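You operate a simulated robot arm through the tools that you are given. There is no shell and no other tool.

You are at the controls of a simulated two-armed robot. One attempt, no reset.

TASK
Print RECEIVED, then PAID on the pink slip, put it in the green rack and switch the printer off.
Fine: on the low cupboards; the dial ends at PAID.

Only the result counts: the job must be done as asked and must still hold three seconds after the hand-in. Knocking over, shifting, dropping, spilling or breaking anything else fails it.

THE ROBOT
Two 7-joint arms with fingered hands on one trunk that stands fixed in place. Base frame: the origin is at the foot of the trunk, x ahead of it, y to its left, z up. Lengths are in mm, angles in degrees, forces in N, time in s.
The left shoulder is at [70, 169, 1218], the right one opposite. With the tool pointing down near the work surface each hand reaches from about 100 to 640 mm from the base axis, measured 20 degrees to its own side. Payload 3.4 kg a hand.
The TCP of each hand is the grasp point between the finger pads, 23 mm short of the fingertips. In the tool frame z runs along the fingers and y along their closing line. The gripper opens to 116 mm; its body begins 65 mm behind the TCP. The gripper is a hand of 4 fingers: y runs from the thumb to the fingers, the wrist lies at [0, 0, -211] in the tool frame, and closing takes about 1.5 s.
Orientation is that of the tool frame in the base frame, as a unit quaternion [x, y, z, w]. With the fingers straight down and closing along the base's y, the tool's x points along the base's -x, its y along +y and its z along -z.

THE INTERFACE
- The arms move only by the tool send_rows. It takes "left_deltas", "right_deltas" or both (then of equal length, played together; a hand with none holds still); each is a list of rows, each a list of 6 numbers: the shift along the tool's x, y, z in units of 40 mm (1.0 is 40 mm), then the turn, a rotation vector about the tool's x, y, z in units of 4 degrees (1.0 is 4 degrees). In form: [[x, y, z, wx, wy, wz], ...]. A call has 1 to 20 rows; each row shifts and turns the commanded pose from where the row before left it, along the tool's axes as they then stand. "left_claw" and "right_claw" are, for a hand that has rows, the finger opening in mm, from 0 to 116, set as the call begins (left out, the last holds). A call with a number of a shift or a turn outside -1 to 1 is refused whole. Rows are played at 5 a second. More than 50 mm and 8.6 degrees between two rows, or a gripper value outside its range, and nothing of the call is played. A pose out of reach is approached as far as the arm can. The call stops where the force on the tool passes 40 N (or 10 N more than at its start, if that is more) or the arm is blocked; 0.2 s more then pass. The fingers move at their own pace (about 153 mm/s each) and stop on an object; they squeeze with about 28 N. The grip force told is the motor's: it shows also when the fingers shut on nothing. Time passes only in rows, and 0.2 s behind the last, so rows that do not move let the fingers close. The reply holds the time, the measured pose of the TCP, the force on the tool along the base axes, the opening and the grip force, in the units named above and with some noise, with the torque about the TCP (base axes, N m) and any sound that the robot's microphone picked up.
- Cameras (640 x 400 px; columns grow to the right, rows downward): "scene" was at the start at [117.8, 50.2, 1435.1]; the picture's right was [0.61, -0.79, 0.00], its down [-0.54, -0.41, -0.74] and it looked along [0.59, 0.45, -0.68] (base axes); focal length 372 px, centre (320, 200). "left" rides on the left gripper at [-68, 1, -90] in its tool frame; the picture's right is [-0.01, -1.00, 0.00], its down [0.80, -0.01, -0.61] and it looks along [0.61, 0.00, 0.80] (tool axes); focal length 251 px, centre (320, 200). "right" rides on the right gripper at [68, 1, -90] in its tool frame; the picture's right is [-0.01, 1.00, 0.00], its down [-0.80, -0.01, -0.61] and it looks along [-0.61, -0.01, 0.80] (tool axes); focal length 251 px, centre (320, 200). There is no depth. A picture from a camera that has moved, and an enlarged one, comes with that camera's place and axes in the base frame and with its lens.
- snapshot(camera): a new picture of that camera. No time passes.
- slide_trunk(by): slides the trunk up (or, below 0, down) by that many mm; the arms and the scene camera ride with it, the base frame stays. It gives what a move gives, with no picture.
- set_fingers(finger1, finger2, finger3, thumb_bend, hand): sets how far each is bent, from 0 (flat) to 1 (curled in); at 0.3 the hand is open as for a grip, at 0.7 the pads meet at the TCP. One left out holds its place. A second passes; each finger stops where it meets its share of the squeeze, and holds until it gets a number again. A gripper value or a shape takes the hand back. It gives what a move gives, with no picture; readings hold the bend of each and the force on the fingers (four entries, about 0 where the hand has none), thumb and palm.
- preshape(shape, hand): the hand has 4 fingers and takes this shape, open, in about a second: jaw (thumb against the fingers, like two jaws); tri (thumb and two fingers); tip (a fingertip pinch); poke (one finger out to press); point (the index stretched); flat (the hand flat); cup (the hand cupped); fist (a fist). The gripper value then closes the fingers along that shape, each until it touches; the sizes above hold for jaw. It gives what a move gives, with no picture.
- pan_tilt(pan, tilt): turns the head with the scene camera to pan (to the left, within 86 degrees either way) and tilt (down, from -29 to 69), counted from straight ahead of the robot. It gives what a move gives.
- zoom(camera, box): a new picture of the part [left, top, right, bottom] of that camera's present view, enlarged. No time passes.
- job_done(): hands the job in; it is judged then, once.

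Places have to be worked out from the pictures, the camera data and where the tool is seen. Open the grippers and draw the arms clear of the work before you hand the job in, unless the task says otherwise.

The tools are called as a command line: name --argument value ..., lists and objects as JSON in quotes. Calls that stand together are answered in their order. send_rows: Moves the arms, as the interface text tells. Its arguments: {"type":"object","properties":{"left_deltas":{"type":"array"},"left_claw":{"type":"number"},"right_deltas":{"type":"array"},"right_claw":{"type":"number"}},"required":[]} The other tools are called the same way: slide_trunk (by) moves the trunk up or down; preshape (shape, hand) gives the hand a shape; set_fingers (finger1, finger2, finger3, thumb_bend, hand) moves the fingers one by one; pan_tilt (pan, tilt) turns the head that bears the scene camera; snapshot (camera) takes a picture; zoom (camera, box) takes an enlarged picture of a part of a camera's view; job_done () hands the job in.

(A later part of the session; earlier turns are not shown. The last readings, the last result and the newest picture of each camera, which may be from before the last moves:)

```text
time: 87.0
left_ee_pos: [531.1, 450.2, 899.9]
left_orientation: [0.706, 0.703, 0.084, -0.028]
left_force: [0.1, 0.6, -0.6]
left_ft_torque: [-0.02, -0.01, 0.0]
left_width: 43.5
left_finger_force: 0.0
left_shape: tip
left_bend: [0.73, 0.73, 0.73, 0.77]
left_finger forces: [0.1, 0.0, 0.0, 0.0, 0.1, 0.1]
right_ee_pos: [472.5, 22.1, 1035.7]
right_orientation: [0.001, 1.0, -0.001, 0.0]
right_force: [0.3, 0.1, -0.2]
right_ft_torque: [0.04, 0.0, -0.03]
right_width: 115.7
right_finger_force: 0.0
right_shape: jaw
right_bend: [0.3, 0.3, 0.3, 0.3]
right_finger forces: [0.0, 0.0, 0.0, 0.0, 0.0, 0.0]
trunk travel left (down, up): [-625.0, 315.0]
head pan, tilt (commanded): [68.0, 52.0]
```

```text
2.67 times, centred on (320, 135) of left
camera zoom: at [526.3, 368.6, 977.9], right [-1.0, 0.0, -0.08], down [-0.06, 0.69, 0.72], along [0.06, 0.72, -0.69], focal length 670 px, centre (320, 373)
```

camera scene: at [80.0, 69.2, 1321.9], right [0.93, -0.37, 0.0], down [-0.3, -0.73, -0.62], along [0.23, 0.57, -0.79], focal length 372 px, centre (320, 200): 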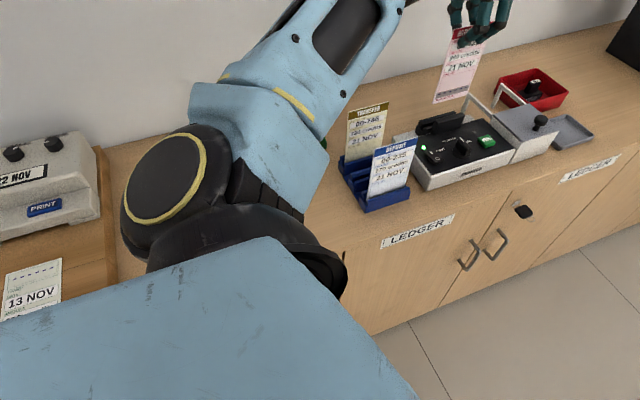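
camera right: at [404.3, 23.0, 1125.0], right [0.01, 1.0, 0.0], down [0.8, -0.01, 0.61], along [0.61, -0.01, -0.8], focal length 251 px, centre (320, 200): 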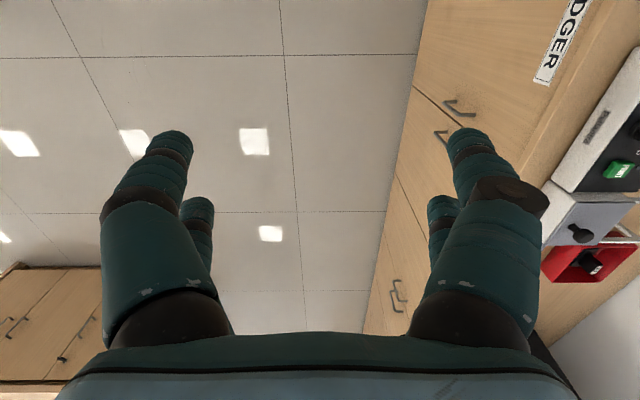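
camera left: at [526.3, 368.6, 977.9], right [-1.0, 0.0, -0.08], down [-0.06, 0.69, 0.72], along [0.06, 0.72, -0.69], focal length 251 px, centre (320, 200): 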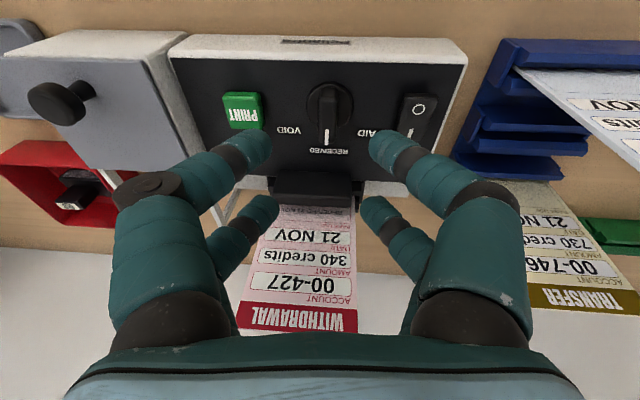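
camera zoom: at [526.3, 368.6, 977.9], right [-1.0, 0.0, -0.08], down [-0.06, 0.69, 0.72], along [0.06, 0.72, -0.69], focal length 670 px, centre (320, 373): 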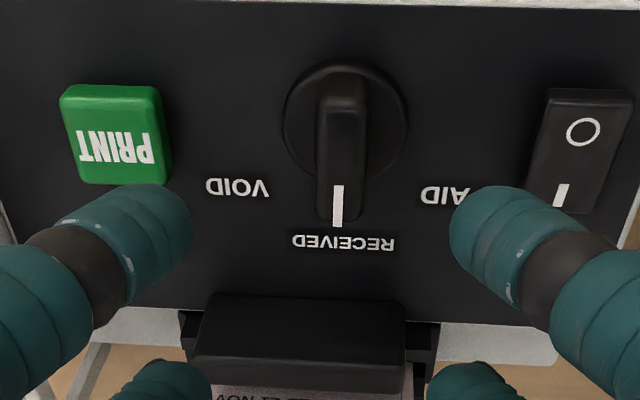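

The hand is lined up with the bar. I descend in two stages, checking centring.

send_rows --left_deltas '[[-0.045, -0.018, 0.251, 0, 0, 0], [-0.045, -0.018, 0.251, 0, 0, 0], [-0.045, -0.018, 0.251, 0, 0, 0], [-0.045, -0.018, 0.251, 0, 0, 0], [0, 0, 0, 0, 0, 0]]'

zoom --camera "left" --box '[220, 60, 420, 210]'

zoom --camera "scene" --box '[420, 80, 510, 180]'

```text
time: 88.2
left_ee_pos: [533.4, 449.2, 858.9]
left_orientation: [0.707, 0.702, 0.085, -0.028]
left_force: [-0.2, 0.2, -0.7]
left_ft_torque: [-0.04, 0.03, 0.03]
left_width: 43.5
left_finger_force: 0.0
left_shape: tip
left_bend: [0.73, 0.73, 0.73, 0.77]
left_finger forces: [0.0, 0.0, 0.0, 0.0, 0.1, 0.0]
right_ee_pos: [472.3, 22.5, 1037.1]
right_orientation: [0.0, 1.0, 0.0, 0.0]
right_force: [-0.5, -0.7, -0.5]
right_ft_torque: [-0.01, -0.01, 0.0]
right_width: 115.9
right_finger_force: 0.1
right_shape: jaw
right_bend: [0.3, 0.3, 0.3, 0.3]
right_finger forces: [0.1, 0.0, 0.0, 0.1, 0.0, 0.0]
trunk travel left (down, up): [-625.0, 315.0]
head pan, tilt (commanded): [68.0, 52.0]
```

```text
2.67 times, centred on (320, 135) of left
camera zoom: at [527.1, 367.7, 937.4], right [-1.0, 0.0, -0.08], down [-0.06, 0.69, 0.72], along [0.06, 0.72, -0.69], focal length 670 px, centre (320, 373)
```

zoom: 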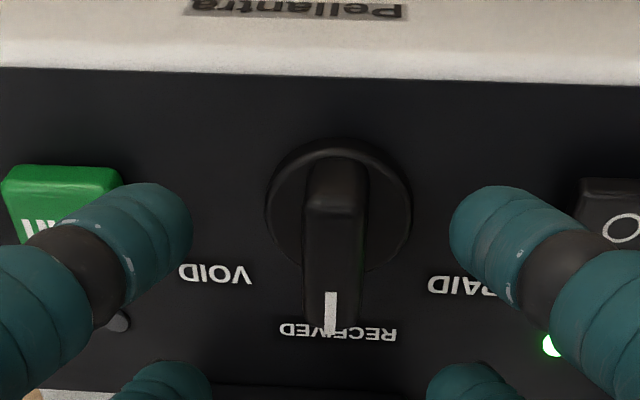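

```text
4.00 times, centred on (465, 130) of scene
camera zoom: at [79.7, 69.1, 1321.9], right [0.93, -0.37, 0.0], down [-0.3, -0.73, -0.62], along [0.23, 0.57, -0.79], focal length 1487 px, centre (-260, 480)
```

zoom: 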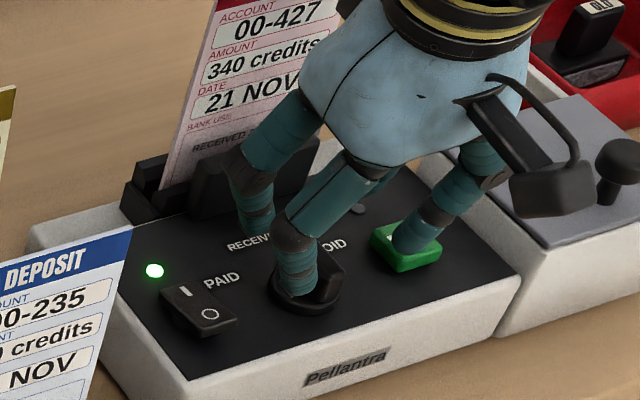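

Centring is good (about 1 mm correction needed). I narrow the opening to 34 mm for more clearance from PRINT and go down the last 20 mm.

send_rows --left_deltas '[[0, 0, 0, 0, 0, 0], [-0.027, -0.023, 0.1675, 0, 0, 0], [-0.027, -0.023, 0.1675, 0, 0, 0], [-0.027, -0.023, 0.1675, 0, 0, 0], [0, 0, 0, 0, 0, 0]]' --left_claw 34

zoom --camera "left" --box '[220, 60, 420, 210]'

zoom --camera "scene" --box '[420, 80, 510, 180]'

```text
time: 89.4
left_ee_pos: [531.3, 447.8, 838.8]
left_orientation: [0.707, 0.702, 0.084, -0.027]
left_force: [-0.7, -0.3, -0.3]
left_ft_torque: [0.0, -0.02, -0.04]
left_width: 34.3
left_finger_force: 0.1
left_shape: tip
left_bend: [0.73, 0.73, 0.73, 0.77]
left_finger forces: [0.0, 0.0, 0.0, 0.0, 0.0, 0.0]
right_ee_pos: [471.9, 22.1, 1037.1]
right_orientation: [0.0, 1.0, 0.0, 0.0]
right_force: [-0.4, 0.2, -0.3]
right_ft_torque: [0.0, 0.0, 0.01]
right_width: 116.1
right_finger_force: 0.1
right_shape: jaw
right_bend: [0.3, 0.3, 0.3, 0.3]
right_finger forces: [0.0, 0.0, 0.0, 0.1, 0.0, 0.0]
trunk travel left (down, up): [-625.0, 315.0]
head pan, tilt (commanded): [68.0, 52.0]
```

```text
2.67 times, centred on (320, 135) of left
camera zoom: at [525.5, 367.3, 916.2], right [-1.0, 0.0, -0.08], down [-0.06, 0.69, 0.72], along [0.06, 0.72, -0.69], focal length 670 px, centre (320, 373)
```

zoom: 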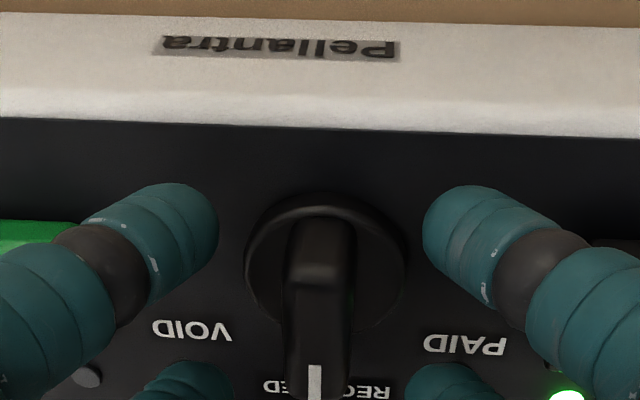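

```text
4.00 times, centred on (465, 130) of scene
camera zoom: at [79.8, 69.1, 1321.9], right [0.93, -0.37, 0.0], down [-0.3, -0.73, -0.62], along [0.23, 0.57, -0.79], focal length 1487 px, centre (-260, 480)
```

zoom: 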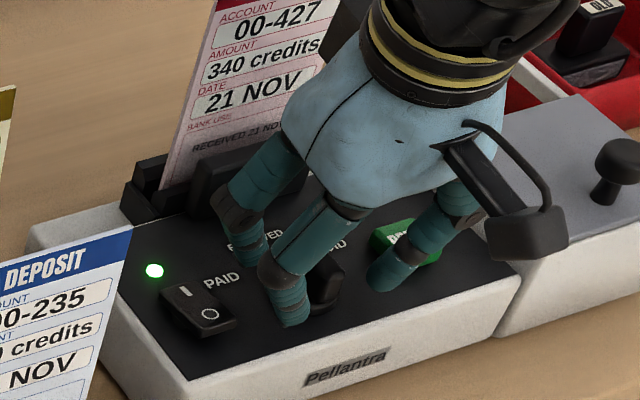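

Bar is centred between the fingers. I close on it.

send_rows --left_deltas '[[0, 0, 0, 0, 0, 0], [0, 0, 0, 0, 0, 0], [0, 0, 0, 0, 0, 0], [0, 0, 0, 0, 0, 0], [0, 0, 0, 0, 0, 0], [0, 0, 0, 0, 0, 0]]' --left_claw 0

zoom --camera "left" --box '[220, 60, 420, 210]'

```text
time: 90.8
left_ee_pos: [532.3, 448.4, 837.6]
left_orientation: [0.707, 0.702, 0.084, -0.028]
left_force: [6.9, -5.3, -2.1]
left_ft_torque: [-0.12, -0.07, -0.02]
left_width: 3.3
left_finger_force: 28.1
left_shape: tip
left_bend: [0.71, 0.71, 0.71, 0.76]
left_finger forces: [0.0, 27.3, 27.8, 0.1, 0.0, 0.0]
right_ee_pos: [474.2, 21.6, 1034.4]
right_orientation: [-0.001, 1.0, 0.0, 0.0]
right_force: [-0.3, 0.5, 0.3]
right_ft_torque: [0.01, 0.0, 0.0]
right_width: 116.1
right_finger_force: 0.1
right_shape: jaw
right_bend: [0.3, 0.3, 0.3, 0.3]
right_finger forces: [0.1, 0.0, 0.0, 0.1, 0.1, 0.1]
trunk travel left (down, up): [-625.0, 315.0]
head pan, tilt (commanded): [68.0, 52.0]
```

```text
2.67 times, centred on (320, 135) of left
camera zoom: at [527.0, 366.5, 915.8], right [-1.0, 0.0, -0.08], down [-0.05, 0.69, 0.72], along [0.06, 0.72, -0.69], focal length 670 px, centre (320, 373)
```

zoom: 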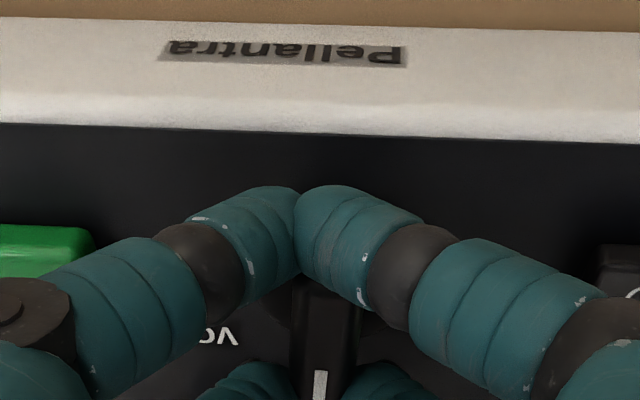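

Only the far pair holds the bar; the near pair closed just past its end. I reopen, shift 5 mm back along the bar (and 2 mm lower) so one pair grips it fully, then close again.

send_rows --left_deltas '[[0, 0, 0, 0, 0, 0], [0, 0, 0, 0, 0, 0], [0, 0, 0, 0, 0, 0], [-0.065, 0, 0.02, 0, 0, 0], [-0.065, 0, 0.02, 0, 0, 0], [0, 0, 0, 0, 0, 0]]' --left_claw 28

send_rows --left_deltas '[[0, 0, 0, 0, 0, 0], [0, 0, 0, 0, 0, 0], [0, 0, 0, 0, 0, 0], [0, 0, 0, 0, 0, 0], [0, 0, 0, 0, 0, 0]]' --left_claw 0

zoom --camera "left" --box '[220, 60, 420, 210]'

zoom --camera "scene" --box '[420, 80, 510, 180]'

```text
time: 92.2
left_ee_pos: [530.6, 444.7, 835.7]
left_orientation: [0.706, 0.702, 0.084, -0.029]
left_force: [0.3, -0.4, 0.5]
left_ft_torque: [-0.01, 0.02, -0.03]
left_width: 27.7
left_finger_force: 0.1
left_shape: tip
left_bend: [0.73, 0.73, 0.73, 0.77]
left_finger forces: [0.0, 0.0, 0.0, 0.1, 0.1, 0.0]
right_ee_pos: [472.5, 22.2, 1036.8]
right_orientation: [0.0, 1.0, 0.0, 0.0]
right_force: [0.0, 0.0, -0.6]
right_ft_torque: [0.0, 0.05, 0.0]
right_width: 116.0
right_finger_force: 0.0
right_shape: jaw
right_bend: [0.3, 0.3, 0.3, 0.3]
right_finger forces: [0.0, 0.1, 0.0, 0.0, 0.0, 0.1]
trunk travel left (down, up): [-625.0, 315.0]
head pan, tilt (commanded): [68.0, 52.0]
```

```text
time: 93.4
left_ee_pos: [531.7, 443.9, 836.1]
left_orientation: [0.707, 0.702, 0.084, -0.028]
left_force: [-0.1, -0.2, -2.3]
left_ft_torque: [-0.03, 0.01, 0.01]
left_width: 0.1
left_finger_force: 27.9
left_shape: tip
left_bend: [0.61, 0.71, 0.71, 0.61]
left_finger forces: [0.1, 24.8, 24.8, 0.0, 0.0, 0.0]
right_ee_pos: [473.9, 23.2, 1036.0]
right_orientation: [-0.001, 1.0, 0.0, -0.001]
right_force: [-0.2, 1.0, -0.8]
right_ft_torque: [0.01, -0.01, -0.02]
right_width: 115.9
right_finger_force: 0.0
right_shape: jaw
right_bend: [0.3, 0.3, 0.3, 0.3]
right_finger forces: [0.0, 0.1, 0.0, 0.1, 0.1, 0.1]
trunk travel left (down, up): [-625.0, 315.0]
head pan, tilt (commanded): [68.0, 52.0]
```

```text
2.67 times, centred on (320, 135) of left
camera zoom: at [525.6, 362.3, 914.3], right [-1.0, 0.0, -0.08], down [-0.06, 0.69, 0.72], along [0.06, 0.72, -0.69], focal length 670 px, centre (320, 373)
```

zoom: 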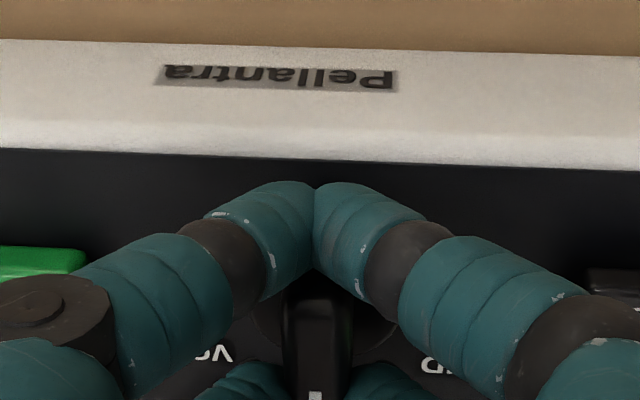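

```text
4.00 times, centred on (465, 130) of scene
camera zoom: at [80.3, 69.3, 1321.9], right [0.93, -0.37, 0.0], down [-0.3, -0.73, -0.62], along [0.23, 0.57, -0.79], focal length 1487 px, centre (-260, 480)
```

zoom: 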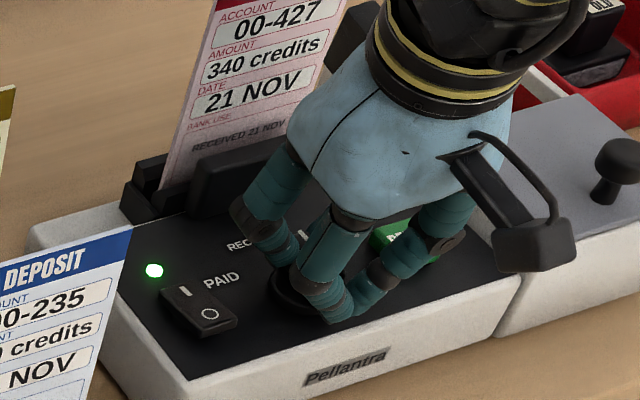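

The far pair grips the bar symmetrically with no side load. I turn the hand counter-clockwise toward PAID, pivoting about the dial axis – first half.

send_rows --left_deltas '[[0, 0.0067, 0, 0, 0, -0.8], [0, 0.0067, 0, 0, 0, -0.8], [0, 0.0067, 0, 0, 0, -0.8], [0, 0.0067, 0, 0, 0, -0.8], [0, 0.0067, 0, 0, 0, -0.8], [0, 0.0067, 0, 0, 0, -0.8], [0, 0.0067, 0, 0, 0, -0.8]]'

zoom --camera "left" --box '[220, 60, 420, 210]'

```text
time: 95.0
left_ee_pos: [534.7, 442.7, 837.3]
left_orientation: [0.557, 0.826, 0.088, -0.012]
left_force: [0.5, -4.4, -2.0]
left_ft_torque: [-0.13, 0.1, 0.01]
left_width: 0.0
left_finger_force: 27.7
left_shape: tip
left_bend: [0.61, 0.71, 0.72, 0.61]
left_finger forces: [0.0, 26.1, 26.8, 0.0, 0.1, 0.0]
right_ee_pos: [473.1, 21.7, 1035.4]
right_orientation: [0.0, 1.0, 0.0, -0.001]
right_force: [0.5, -0.6, 0.2]
right_ft_torque: [0.01, -0.02, 0.01]
right_width: 115.6
right_finger_force: 0.1
right_shape: jaw
right_bend: [0.3, 0.3, 0.3, 0.3]
right_finger forces: [0.0, 0.0, 0.1, 0.1, 0.0, 0.0]
trunk travel left (down, up): [-625.0, 315.0]
head pan, tilt (commanded): [68.0, 52.0]
```

```text
2.67 times, centred on (320, 135) of left
camera zoom: at [554.3, 367.7, 917.8], right [-0.92, -0.37, -0.13], down [-0.36, 0.63, 0.69], along [-0.17, 0.68, -0.71], focal length 670 px, centre (320, 373)
```

zoom: 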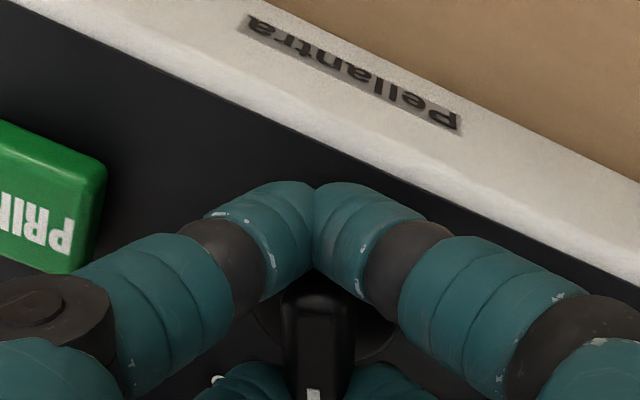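

The bar follows. I complete the turn to 45°.

send_rows --left_deltas '[[0, 0.0067, 0, 0, 0, -0.8], [0, 0.0067, 0, 0, 0, -0.8], [0, 0.0067, 0, 0, 0, -0.8], [0, 0.0067, 0, 0, 0, -0.8], [0, 0.0067, 0, 0, 0, -0.8], [0, 0.0067, 0, 0, 0, -0.8], [0, 0.0067, 0, 0, 0, -0.85], [0, 0, 0, 0, 0, 0]]'

zoom --camera "left" --box '[220, 60, 420, 210]'

zoom --camera "scene" --box '[420, 80, 510, 180]'

```text
time: 96.8
left_ee_pos: [534.6, 445.0, 837.2]
left_orientation: [0.383, 0.919, 0.088, 0.006]
left_force: [5.6, -3.8, 5.0]
left_ft_torque: [-0.02, 0.07, -0.05]
left_width: 0.0
left_finger_force: 27.9
left_shape: tip
left_bend: [0.61, 0.71, 0.72, 0.61]
left_finger forces: [0.0, 30.1, 28.2, 0.0, 0.0, 0.0]
right_ee_pos: [473.2, 21.5, 1035.8]
right_orientation: [0.001, 1.0, 0.001, -0.001]
right_force: [-0.1, 0.1, 1.2]
right_ft_torque: [-0.04, 0.0, 0.01]
right_width: 116.1
right_finger_force: 0.1
right_shape: jaw
right_bend: [0.3, 0.3, 0.3, 0.3]
right_finger forces: [0.1, 0.0, 0.0, 0.0, 0.1, 0.0]
trunk travel left (down, up): [-625.0, 315.0]
head pan, tilt (commanded): [68.0, 52.0]
```

```text
2.67 times, centred on (320, 135) of left
camera zoom: at [578.0, 382.9, 922.3], right [-0.7, -0.7, -0.17], down [-0.61, 0.46, 0.64], along [-0.37, 0.55, -0.75], focal length 670 px, centre (320, 373)
```

zoom: 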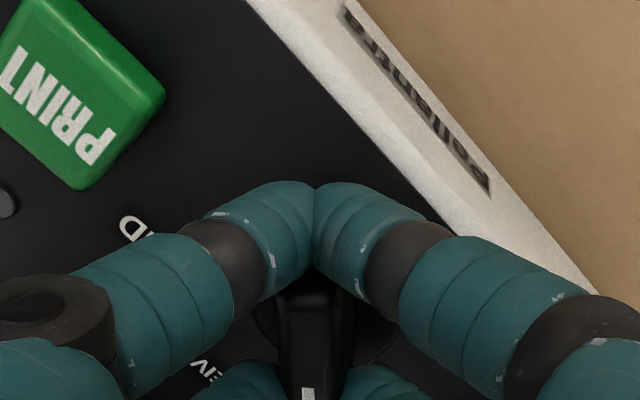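

```text
4.00 times, centred on (465, 130) of scene
camera zoom: at [80.5, 67.8, 1322.0], right [0.93, -0.37, 0.0], down [-0.3, -0.73, -0.62], along [0.23, 0.57, -0.79], focal length 1487 px, centre (-260, 480)
```

zoom: 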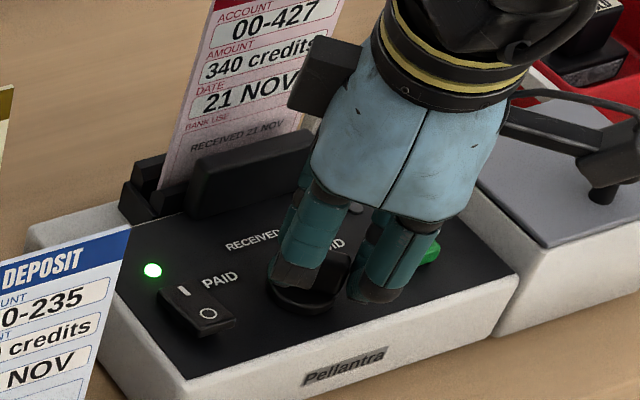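

Turn complete. I open the fingers (to 34 mm) and lift straight up, then check the pointer.

send_rows --left_deltas '[[0, 0, 0, 0, 0, 0], [0, 0, 0, 0, 0, 0], [0, 0, 0, 0, 0, 0], [0.01, 0.03, -0.18, 0, 0, 0], [0.021, 0.0625, -0.369, 0, 0, 0], [0.021, 0.0625, -0.369, 0, 0, 0], [0.021, 0.0625, -0.369, 0, 0, 0], [0, 0, 0, 0, 0, 0]]' --left_claw 34

zoom --camera "left" --box '[220, 40, 420, 190]'

zoom --camera "scene" --box '[420, 80, 510, 180]'

```text
time: 98.6
left_ee_pos: [537.4, 445.0, 888.9]
left_orientation: [0.384, 0.919, 0.088, 0.006]
left_force: [0.0, -0.1, 0.1]
left_ft_torque: [0.0, -0.01, -0.02]
left_width: 33.8
left_finger_force: 0.0
left_shape: tip
left_bend: [0.73, 0.73, 0.73, 0.77]
left_finger forces: [0.1, 0.0, 0.0, 0.0, 0.1, 0.1]
right_ee_pos: [475.0, 22.1, 1036.2]
right_orientation: [0.0, 1.0, 0.0, 0.0]
right_force: [0.5, -0.3, 0.0]
right_ft_torque: [0.02, 0.05, 0.01]
right_width: 116.0
right_finger_force: 0.1
right_shape: jaw
right_bend: [0.3, 0.3, 0.3, 0.3]
right_finger forces: [0.0, 0.0, 0.0, 0.0, 0.0, 0.1]
trunk travel left (down, up): [-625.0, 315.0]
head pan, tilt (commanded): [68.0, 52.0]
```

```text
2.67 times, centred on (320, 115) of left
camera zoom: at [578.5, 383.7, 974.8], right [-0.7, -0.7, -0.17], down [-0.61, 0.46, 0.64], along [-0.37, 0.55, -0.75], focal length 670 px, centre (320, 427)
```

zoom: 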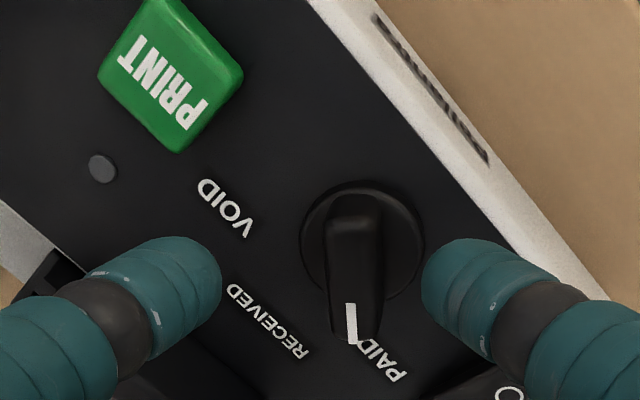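

```text
4.00 times, centred on (465, 130) of scene
camera zoom: at [80.1, 69.2, 1321.9], right [0.93, -0.37, 0.0], down [-0.3, -0.73, -0.62], along [0.23, 0.57, -0.79], focal length 1487 px, centre (-260, 480)
```

zoom: 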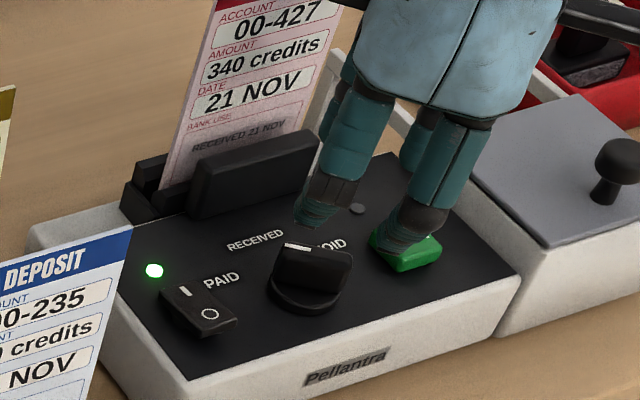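

The dial points at PAID again. Now I close the fingers and move back over PRINT, lowering to about z=850.

send_rows --left_deltas '[[-0.206, 0.5375, 0.079, 0, 0, 0], [-0.206, 0.5375, 0.079, 0, 0, 0], [0, 0, 0, 0, 0, 0], [0, 0, 0, 0, 0, 0], [-0.019, -0.055, 0.324, 0, 0, 0], [-0.019, -0.055, 0.324, 0, 0, 0], [-0.019, -0.055, 0.324, 0, 0, 0], [0, 0, 0, 0, 0, 0]]' --left_claw 0

zoom --camera "left" --box '[220, 60, 420, 210]'

zoom --camera "scene" --box '[420, 120, 500, 170]'

```text
time: 100.4
left_ee_pos: [578.4, 463.7, 849.0]
left_orientation: [0.384, 0.919, 0.089, 0.008]
left_force: [1.3, -0.3, 0.5]
left_ft_torque: [0.0, 0.0, 0.0]
left_width: 0.0
left_finger_force: 28.6
left_shape: tip
left_bend: [0.62, 0.62, 0.62, 0.62]
left_finger forces: [0.0, 0.1, 0.0, 0.0, 0.1, 0.0]
right_ee_pos: [472.8, 22.1, 1035.6]
right_orientation: [0.001, 1.0, 0.0, 0.001]
right_force: [-0.6, 0.3, 1.2]
right_ft_torque: [0.0, 0.0, -0.02]
right_width: 116.0
right_finger_force: 0.1
right_shape: jaw
right_bend: [0.3, 0.3, 0.3, 0.3]
right_finger forces: [0.1, 0.1, 0.0, 0.0, 0.0, 0.0]
trunk travel left (down, up): [-625.0, 315.0]
head pan, tilt (commanded): [68.0, 52.0]
```

```text
2.67 times, centred on (320, 135) of left
camera zoom: at [620.4, 401.8, 934.0], right [-0.7, -0.7, -0.17], down [-0.61, 0.46, 0.64], along [-0.37, 0.55, -0.75], focal length 670 px, centre (320, 373)
```

zoom: 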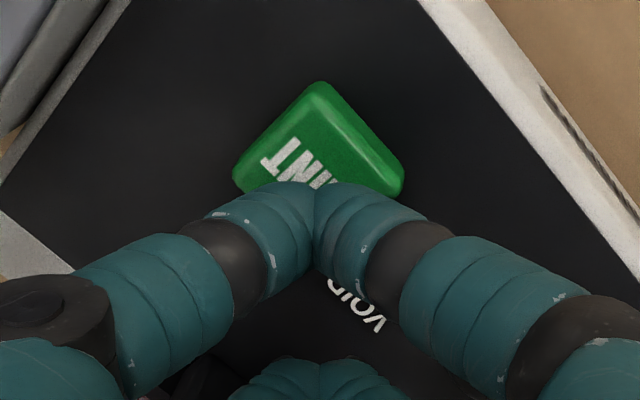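

```text
8.00 times, centred on (460, 145) of scene
camera zoom: at [79.7, 69.1, 1321.9], right [0.93, -0.37, 0.0], down [-0.3, -0.73, -0.62], along [0.23, 0.57, -0.79], focal length 2974 px, centre (-800, 640)
```

zoom: 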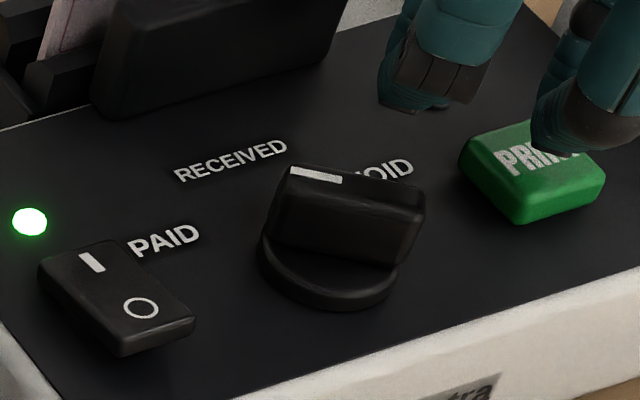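

The dial angle matches its original PAID setting exactly. I press PRINT again the same way as before.

send_rows --left_deltas '[[-0.007, -0.021, 0.123, 0, 0, 0], [-0.007, -0.021, 0.123, 0, 0, 0], [-0.003, -0.0105, 0.0615, 0, 0, 0], [0, 0, 0, 0, 0, 0]]'

```text
time: 101.4
left_ee_pos: [577.7, 464.5, 837.4]
left_orientation: [0.384, 0.919, 0.089, 0.008]
left_force: [1.0, -0.1, 1.7]
left_ft_torque: [-0.01, -0.01, 0.03]
left_width: 0.0
left_finger_force: 28.2
left_shape: tip
left_bend: [0.62, 0.62, 0.62, 0.62]
left_finger forces: [0.0, 0.1, 0.1, 0.1, 0.0, 0.0]
right_ee_pos: [473.6, 22.4, 1037.9]
right_orientation: [0.0, 1.0, 0.0, 0.0]
right_force: [-0.1, -0.9, 0.4]
right_ft_torque: [0.0, 0.01, -0.01]
right_width: 116.0
right_finger_force: 0.0
right_shape: jaw
right_bend: [0.3, 0.3, 0.3, 0.3]
right_finger forces: [0.0, 0.1, 0.0, 0.0, 0.0, 0.0]
trunk travel left (down, up): [-625.0, 315.0]
head pan, tilt (commanded): [68.0, 52.0]
```

No click yet at 837; I press 2.5 mm further.

send_rows --left_deltas '[[-0.003, -0.0105, 0.0615, 0, 0, 0], [0, 0, 0, 0, 0, 0]]'

zoom --camera "scene" --box '[420, 80, 510, 180]'

```text
time: 102.0
left_ee_pos: [575.3, 464.6, 836.6]
left_orientation: [0.384, 0.919, 0.089, 0.007]
left_force: [1.4, 0.1, 0.9]
left_ft_torque: [-0.03, -0.07, -0.01]
left_width: 0.1
left_finger_force: 28.2
left_shape: tip
left_bend: [0.62, 0.62, 0.62, 0.62]
left_finger forces: [0.0, 0.0, 0.0, 0.1, 0.0, 0.0]
right_ee_pos: [472.1, 22.5, 1037.4]
right_orientation: [0.0, 1.0, -0.001, 0.0]
right_force: [0.2, -0.1, 0.0]
right_ft_torque: [-0.01, 0.0, 0.01]
right_width: 116.0
right_finger_force: 0.1
right_shape: jaw
right_bend: [0.3, 0.3, 0.3, 0.3]
right_finger forces: [0.0, 0.0, 0.1, 0.1, 0.1, 0.1]
trunk travel left (down, up): [-625.0, 315.0]
head pan, tilt (commanded): [68.0, 52.0]
heard: click
```

```text
4.00 times, centred on (465, 130) of scene
camera zoom: at [79.7, 68.9, 1322.0], right [0.93, -0.37, 0.0], down [-0.3, -0.73, -0.62], along [0.23, 0.57, -0.79], focal length 1487 px, centre (-260, 480)
```

zoom: 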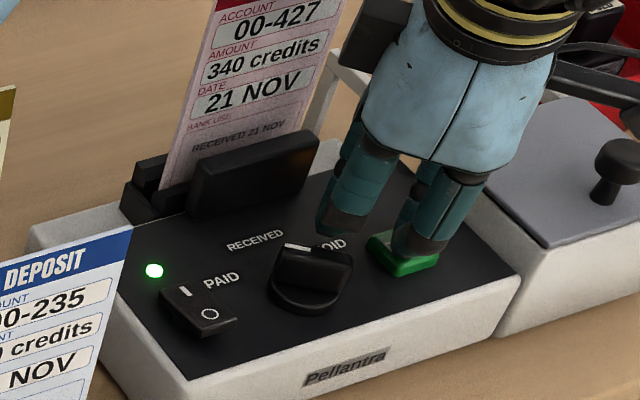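

Click heard. I lift off and wait for the print to finish.

send_rows --left_deltas '[[0.007, 0.021, -0.123, 0, 0, 0], [0.013, 0.042, -0.246, 0, 0, 0], [0.026, 0.084, -0.49, 0, 0, 0], [0.02, 0.07, -0.4, 0, 0, 0], [0, 0, 0, 0, 0, 0], [0, 0, 0, 0, 0, 0], [0, 0, 0, 0, 0, 0], [0, 0, 0, 0, 0, 0], [0, 0, 0, 0, 0, 0], [0, 0, 0, 0, 0, 0], [0, 0, 0, 0, 0, 0]]'

zoom --camera "scene" --box '[420, 60, 520, 170]'

```text
time: 104.4
left_ee_pos: [579.1, 465.3, 883.5]
left_orientation: [0.384, 0.919, 0.089, 0.006]
left_force: [-0.8, -0.1, 0.4]
left_ft_torque: [-0.03, 0.0, 0.04]
left_width: 0.1
left_finger_force: 28.1
left_shape: tip
left_bend: [0.62, 0.62, 0.62, 0.62]
left_finger forces: [0.0, 0.0, 0.0, 0.0, 0.0, 0.0]
right_ee_pos: [472.3, 23.5, 1036.3]
right_orientation: [0.001, 1.0, 0.0, 0.0]
right_force: [0.3, -0.1, 0.0]
right_ft_torque: [0.04, -0.02, -0.01]
right_width: 115.9
right_finger_force: 0.0
right_shape: jaw
right_bend: [0.3, 0.3, 0.3, 0.3]
right_finger forces: [0.1, 0.0, 0.0, 0.0, 0.0, 0.0]
trunk travel left (down, up): [-625.0, 315.0]
head pan, tilt (commanded): [68.0, 52.0]
```

```text
3.64 times, centred on (470, 115) of scene
camera zoom: at [79.9, 69.2, 1321.9], right [0.93, -0.37, 0.0], down [-0.3, -0.73, -0.62], along [0.23, 0.57, -0.79], focal length 1352 px, centre (-226, 509)
```

zoom: 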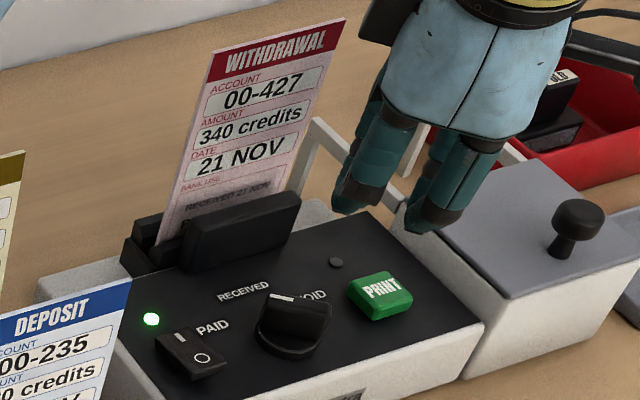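

Print cycle finished. Now I raise the hand, undo tilt and yaw to return to the standard orientation for picking up the slip.

send_rows --left_deltas '[[0.035, 0.104, -0.615, 0, 0, 0], [0.035, 0.104, -0.615, 0, 0, 0], [0.035, 0.104, -0.615, 0, 0, 0], [0.035, 0.104, -0.615, 0, 0, 0], [0, 0, 0, 0.8, -0.25, 0], [0, 0, 0, 0.8, -0.25, 0], [0, 0, 0, 0.8, -0.25, 0], [0, 0, 0, 0, 0, -1], [0, 0, 0, 0, 0, -1], [0, 0, 0, 0, 0, -1], [0, 0, 0, 0, 0, -1], [0, 0, 0, 0, 0, -1], [0, 0, 0, 0, 0, -1], [0, 0, 0, 0, 0, -1], [0, 0, 0, 0, 0, -1], [0, 0, 0, 0, 0, -1], [0, 0, 0, 0, 0, -1], [0, 0, 0, 0, 0, -1], [0, 0, 0, 0, 0, -0.3], [0, 0, 0, 0, 0, 0]]' --left_claw 34

snapshot --camera "left"

```text
time: 108.6
left_ee_pos: [578.1, 465.0, 984.4]
left_orientation: [0.001, 1.0, 0.001, -0.001]
left_force: [-0.1, 0.0, -0.6]
left_ft_torque: [0.01, 0.02, 0.02]
left_width: 33.6
left_finger_force: 0.0
left_shape: tip
left_bend: [0.73, 0.73, 0.73, 0.77]
left_finger forces: [0.0, 0.0, 0.0, 0.0, 0.0, 0.1]
right_ee_pos: [471.9, 22.4, 1037.0]
right_orientation: [0.0, 1.0, 0.0, 0.0]
right_force: [-0.6, 0.4, -0.1]
right_ft_torque: [0.0, 0.0, 0.0]
right_width: 115.8
right_finger_force: 0.1
right_shape: jaw
right_bend: [0.3, 0.3, 0.3, 0.3]
right_finger forces: [0.0, 0.1, 0.1, 0.1, 0.1, 0.0]
trunk travel left (down, up): [-625.0, 315.0]
head pan, tilt (commanded): [68.0, 52.0]
```

```text
taken
camera left: at [647.6, 465.3, 1075.6], right [0.01, -1.0, 0.0], down [-0.79, -0.01, 0.61], along [-0.61, 0.0, -0.79], focal length 251 px, centre (320, 200)
```

left: 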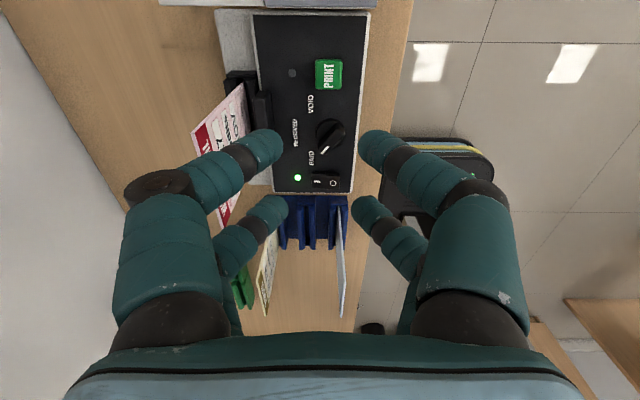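

Back in standard orientation. I move over the standing slip (x≈549, y≈545), staying above its top.

send_rows --left_deltas '[[0.24, 0.66, 0, 0, 0, 0], [0.24, 0.66, 0, 0, 0, 0], [0.24, 0.68, 0, 0, 0, 0], [0, 0, 0, 0, 0, 0], [0, 0, 0, 0, 0, 0]]'

zoom --camera "left" --box '[240, 0, 400, 240]'

zoom --camera "scene" --box '[410, 40, 520, 170]'

```text
time: 109.8
left_ee_pos: [549.8, 544.0, 985.6]
left_orientation: [0.001, 1.0, 0.001, -0.001]
left_force: [-0.4, -0.8, -0.5]
left_ft_torque: [-0.01, 0.01, -0.03]
left_width: 33.4
left_finger_force: 0.1
left_shape: tip
left_bend: [0.73, 0.73, 0.73, 0.77]
left_finger forces: [0.1, 0.0, 0.2, 0.0, 0.1, 0.0]
right_ee_pos: [471.9, 23.0, 1036.2]
right_orientation: [-0.001, 1.0, 0.0, 0.0]
right_force: [-0.7, 0.9, 1.0]
right_ft_torque: [0.02, 0.03, -0.02]
right_width: 115.8
right_finger_force: 0.0
right_shape: jaw
right_bend: [0.3, 0.3, 0.3, 0.3]
right_finger forces: [0.0, 0.0, 0.0, 0.0, 0.1, 0.0]
trunk travel left (down, up): [-625.0, 315.0]
head pan, tilt (commanded): [68.0, 52.0]
```

```text
1.67 times, centred on (320, 120) of left
camera zoom: at [619.4, 544.6, 1076.0], right [0.01, -1.0, 0.0], down [-0.79, -0.01, 0.61], along [-0.61, 0.0, -0.79], focal length 419 px, centre (320, 333)
```

zoom: 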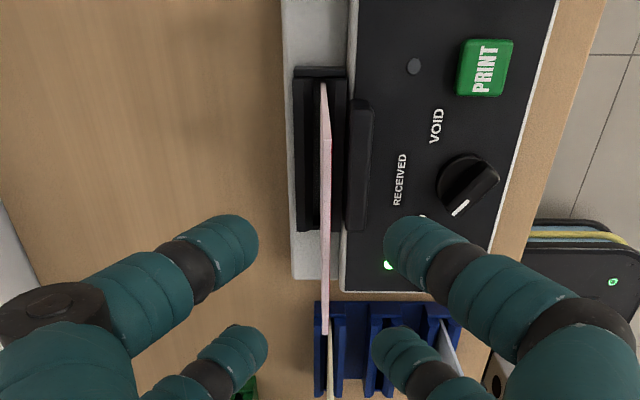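

```text
3.08 times, centred on (465, 105) of scene
camera zoom: at [79.9, 69.2, 1321.9], right [0.93, -0.37, 0.0], down [-0.3, -0.73, -0.62], along [0.23, 0.57, -0.79], focal length 1144 px, centre (-126, 492)
```

zoom: 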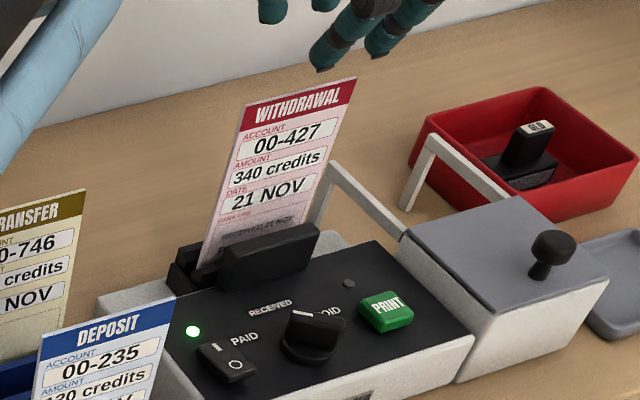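

A second printed line is visible below the first. The slip is centred within ~1 mm between the fingers; I shift 3 mm in −x and descend to grip it.

send_rows --left_deltas '[[0.07, -0.015, 0.2, 0, 0, 0], [0, 0, 0.4, 0, 0, 0], [0, 0, 0.4, 0, 0, 0], [0, 0, 0.4, 0, 0, 0], [0, 0, 0.3, 0, 0, 0], [0, 0, 0, 0, 0, 0]]'

zoom --camera "left" --box '[240, 0, 400, 240]'

zoom --camera "scene" --box '[410, 40, 520, 170]'

```text
time: 111.2
left_ee_pos: [547.0, 545.2, 918.6]
left_orientation: [0.001, 1.0, 0.002, -0.001]
left_force: [-0.2, 0.4, 0.5]
left_ft_torque: [0.02, 0.02, -0.02]
left_width: 33.6
left_finger_force: 0.0
left_shape: tip
left_bend: [0.73, 0.73, 0.73, 0.77]
left_finger forces: [0.0, 0.0, 0.0, 0.0, 0.0, 0.1]
right_ee_pos: [472.9, 22.9, 1036.7]
right_orientation: [0.0, 1.0, 0.001, 0.0]
right_force: [0.1, -0.4, -1.0]
right_ft_torque: [-0.03, -0.01, 0.05]
right_width: 115.8
right_finger_force: 0.0
right_shape: jaw
right_bend: [0.3, 0.3, 0.3, 0.3]
right_finger forces: [0.0, 0.0, 0.0, 0.0, 0.1, 0.0]
trunk travel left (down, up): [-625.0, 315.0]
head pan, tilt (commanded): [68.0, 52.0]
```

```text
1.67 times, centred on (320, 120) of left
camera zoom: at [615.5, 545.1, 1008.2], right [0.01, -1.0, 0.0], down [-0.79, -0.01, 0.61], along [-0.61, 0.0, -0.79], focal length 419 px, centre (320, 333)
```

zoom: 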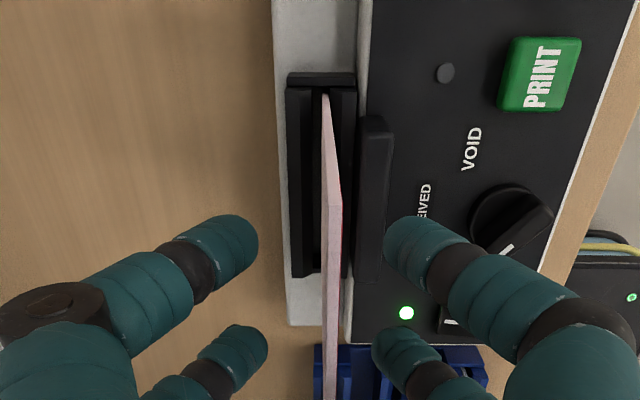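

```text
3.08 times, centred on (465, 105) of scene
camera zoom: at [79.6, 69.3, 1321.9], right [0.93, -0.37, 0.0], down [-0.3, -0.73, -0.62], along [0.23, 0.57, -0.79], focal length 1144 px, centre (-126, 492)
```

zoom: 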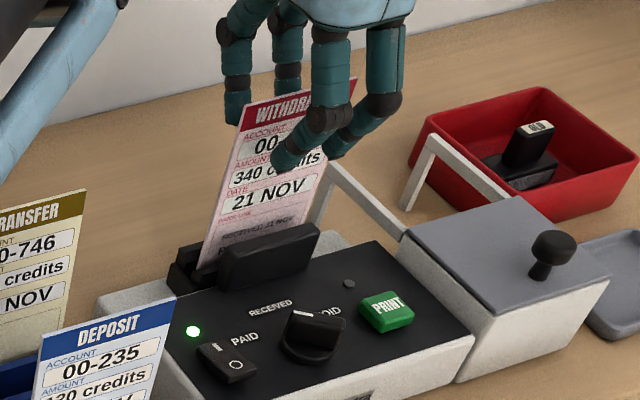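

The slip is a few mm to the −y side; I shift 2.5 mm and close on it.

send_rows --left_deltas '[[0, -0.06, 0, 0, 0, 0], [0, 0, 0, 0, 0, 0]]'

send_rows --left_deltas '[[0, 0, 0, 0, 0, 0], [0, 0, 0, 0, 0, 0], [0, 0, 0, 0, 0, 0], [0, 0, 0, 0, 0, 0], [0, 0, 0, 0, 0, 0], [0, 0, 0, 0, 0, 0]]' --left_claw 0

zoom --camera "left" --box '[240, 0, 400, 240]'

```text
time: 111.8
left_ee_pos: [544.7, 541.6, 917.9]
left_orientation: [0.0, 1.0, 0.001, -0.001]
left_force: [0.0, -0.9, 0.1]
left_ft_torque: [0.0, 0.0, 0.0]
left_width: 33.9
left_finger_force: 0.1
left_shape: tip
left_bend: [0.73, 0.73, 0.73, 0.77]
left_finger forces: [0.0, 0.0, 0.0, 0.0, 0.0, 0.0]
right_ee_pos: [473.6, 23.3, 1036.4]
right_orientation: [0.001, 1.0, 0.0, 0.0]
right_force: [-0.3, -0.8, 0.1]
right_ft_torque: [0.04, -0.01, 0.03]
right_width: 115.9
right_finger_force: 0.2
right_shape: jaw
right_bend: [0.3, 0.3, 0.3, 0.3]
right_finger forces: [0.0, 0.1, 0.0, 0.0, 0.0, 0.1]
trunk travel left (down, up): [-625.0, 315.0]
head pan, tilt (commanded): [68.0, 52.0]
```

```text
time: 113.2
left_ee_pos: [545.7, 542.0, 917.1]
left_orientation: [0.0, 1.0, 0.002, -0.002]
left_force: [-0.3, 0.2, -0.3]
left_ft_torque: [0.0, 0.0, 0.0]
left_width: 0.0
left_finger_force: 27.8
left_shape: tip
left_bend: [0.7, 0.7, 0.7, 0.7]
left_finger forces: [25.1, 25.0, 25.1, 0.0, 25.2, 0.0]
right_ee_pos: [472.2, 22.4, 1036.3]
right_orientation: [0.0, 1.0, 0.0, 0.0]
right_force: [0.3, -0.4, 0.0]
right_ft_torque: [0.0, 0.0, -0.01]
right_width: 115.8
right_finger_force: 0.1
right_shape: jaw
right_bend: [0.3, 0.3, 0.3, 0.3]
right_finger forces: [0.1, 0.0, 0.0, 0.0, 0.1, 0.0]
trunk travel left (down, up): [-625.0, 315.0]
head pan, tilt (commanded): [68.0, 52.0]
```

```text
1.67 times, centred on (320, 120) of left
camera zoom: at [615.7, 542.2, 1007.3], right [0.01, -1.0, 0.0], down [-0.79, -0.01, 0.61], along [-0.61, 0.0, -0.79], focal length 419 px, centre (320, 333)
```

zoom: 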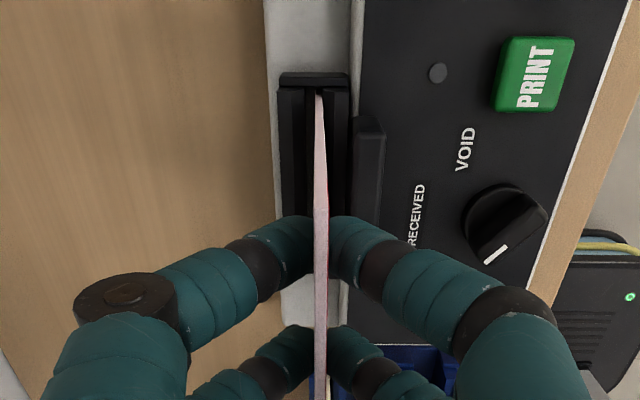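

Gripped. I lift the slip out of the slot and check the printed lines.

send_rows --left_deltas '[[0, 0.0, -0.2, 0, 0, 0], [0, 0, -0.35, 0, 0, 0], [0, 0, -0.45, 0, 0, 0], [0, 0, -0.5, 0, 0, 0], [0, 0, -0.5, 0, 0, 0], [0, 0, 0, 0, 0, 0]]'

snapshot --camera "left"

zoom --camera "scene" --box '[410, 20, 520, 170]'

```text
time: 114.6
left_ee_pos: [547.7, 540.5, 996.9]
left_orientation: [0.001, 1.0, 0.002, -0.001]
left_force: [-0.4, -0.4, -0.7]
left_ft_torque: [0.0, 0.02, -0.02]
left_width: 0.1
left_finger_force: 27.8
left_shape: tip
left_bend: [0.7, 0.7, 0.7, 0.7]
left_finger forces: [25.2, 25.1, 25.0, 0.0, 25.1, 0.1]
right_ee_pos: [472.3, 23.1, 1037.0]
right_orientation: [0.001, 1.0, 0.001, 0.0]
right_force: [0.0, 1.0, 0.5]
right_ft_torque: [-0.01, 0.03, 0.02]
right_width: 115.6
right_finger_force: 0.1
right_shape: jaw
right_bend: [0.3, 0.3, 0.3, 0.3]
right_finger forces: [0.0, 0.0, 0.0, 0.1, 0.0, 0.0]
trunk travel left (down, up): [-625.0, 315.0]
head pan, tilt (commanded): [68.0, 52.0]
```

```text
taken
camera left: at [616.9, 541.0, 1087.3], right [0.01, -1.0, 0.0], down [-0.79, -0.01, 0.61], along [-0.61, 0.0, -0.79], focal length 251 px, centre (320, 200)
```

left: 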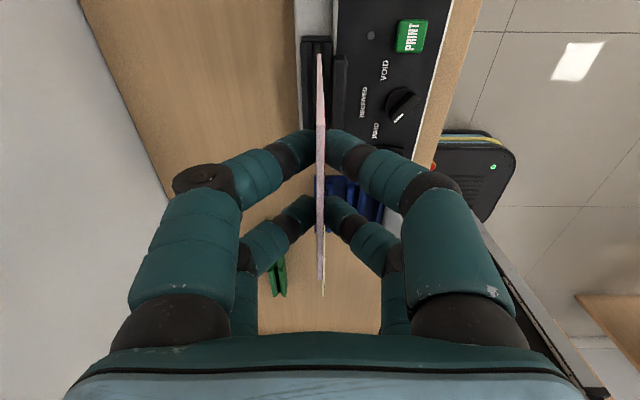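

```text
2.67 times, centred on (465, 95) of scene
camera zoom: at [80.0, 69.4, 1321.9], right [0.93, -0.37, 0.0], down [-0.3, -0.73, -0.62], along [0.23, 0.57, -0.79], focal length 991 px, centre (-67, 480)
```

zoom: 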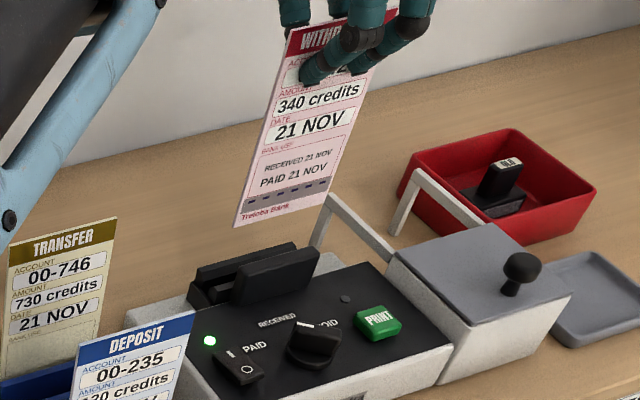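

Both "RECEIVED 21 NOV" and "PAID 21 NOV" are on the slip. Now to the green rack: I move back along +y (clear of the gold slip) and then −x toward the rack to view it.

send_rows --left_deltas '[[0, 0.65, 0, 0, 0, 0], [0, 0.65, 0, 0, 0, 0], [0, 0.63, 0, 0, 0, 0], [0.5, 0, 0, 0, 0, 0], [0.8, 0, 0, 0, 0, 0], [0.8, 0, 0, 0, 0, 0], [0.8, 0, 0, 0, 0, 0], [0.8, 0, 0, 0, 0, 0], [0.8, 0, 0, 0, 0, 0], [0.5, 0, 0, 0, 0, 0], [0, 0, 0, 0, 0, 0], [0, 0, 0, 0, 0, 0]]'

snapshot --camera "left"

snapshot --camera "scene"

```text
time: 117.2
left_ee_pos: [322.7, 582.6, 1001.2]
left_orientation: [0.001, 1.0, 0.002, -0.001]
left_force: [0.0, -0.3, 0.8]
left_ft_torque: [-0.01, 0.01, 0.0]
left_width: 0.0
left_finger_force: 28.4
left_shape: tip
left_bend: [0.7, 0.7, 0.7, 0.7]
left_finger forces: [24.8, 25.0, 25.0, 0.0, 24.9, 0.0]
left hand out of reach, approached as far as the arm can: row 1, 2, 3
right_ee_pos: [471.9, 22.7, 1037.1]
right_orientation: [-0.001, 1.0, 0.0, 0.0]
right_force: [0.5, 0.3, 0.1]
right_ft_torque: [0.0, 0.01, -0.02]
right_width: 116.0
right_finger_force: 0.0
right_shape: jaw
right_bend: [0.3, 0.3, 0.3, 0.3]
right_finger forces: [0.0, 0.0, 0.0, 0.1, 0.0, 0.0]
trunk travel left (down, up): [-625.0, 315.0]
head pan, tilt (commanded): [68.0, 52.0]
```

```text
taken
camera left: at [391.6, 583.4, 1091.1], right [0.01, -1.0, 0.0], down [-0.79, -0.01, 0.61], along [-0.61, 0.0, -0.79], focal length 251 px, centre (320, 200)
```

left: 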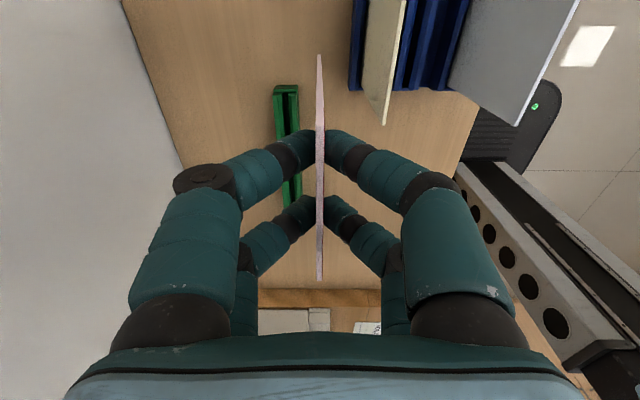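

```text
taken
camera scene: at [79.6, 69.2, 1321.9], right [0.93, -0.37, 0.0], down [-0.3, -0.73, -0.62], along [0.23, 0.57, -0.79], focal length 372 px, centre (320, 200)
```

scene: 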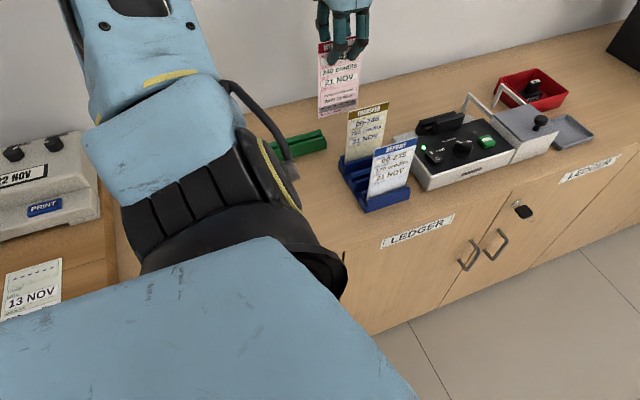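

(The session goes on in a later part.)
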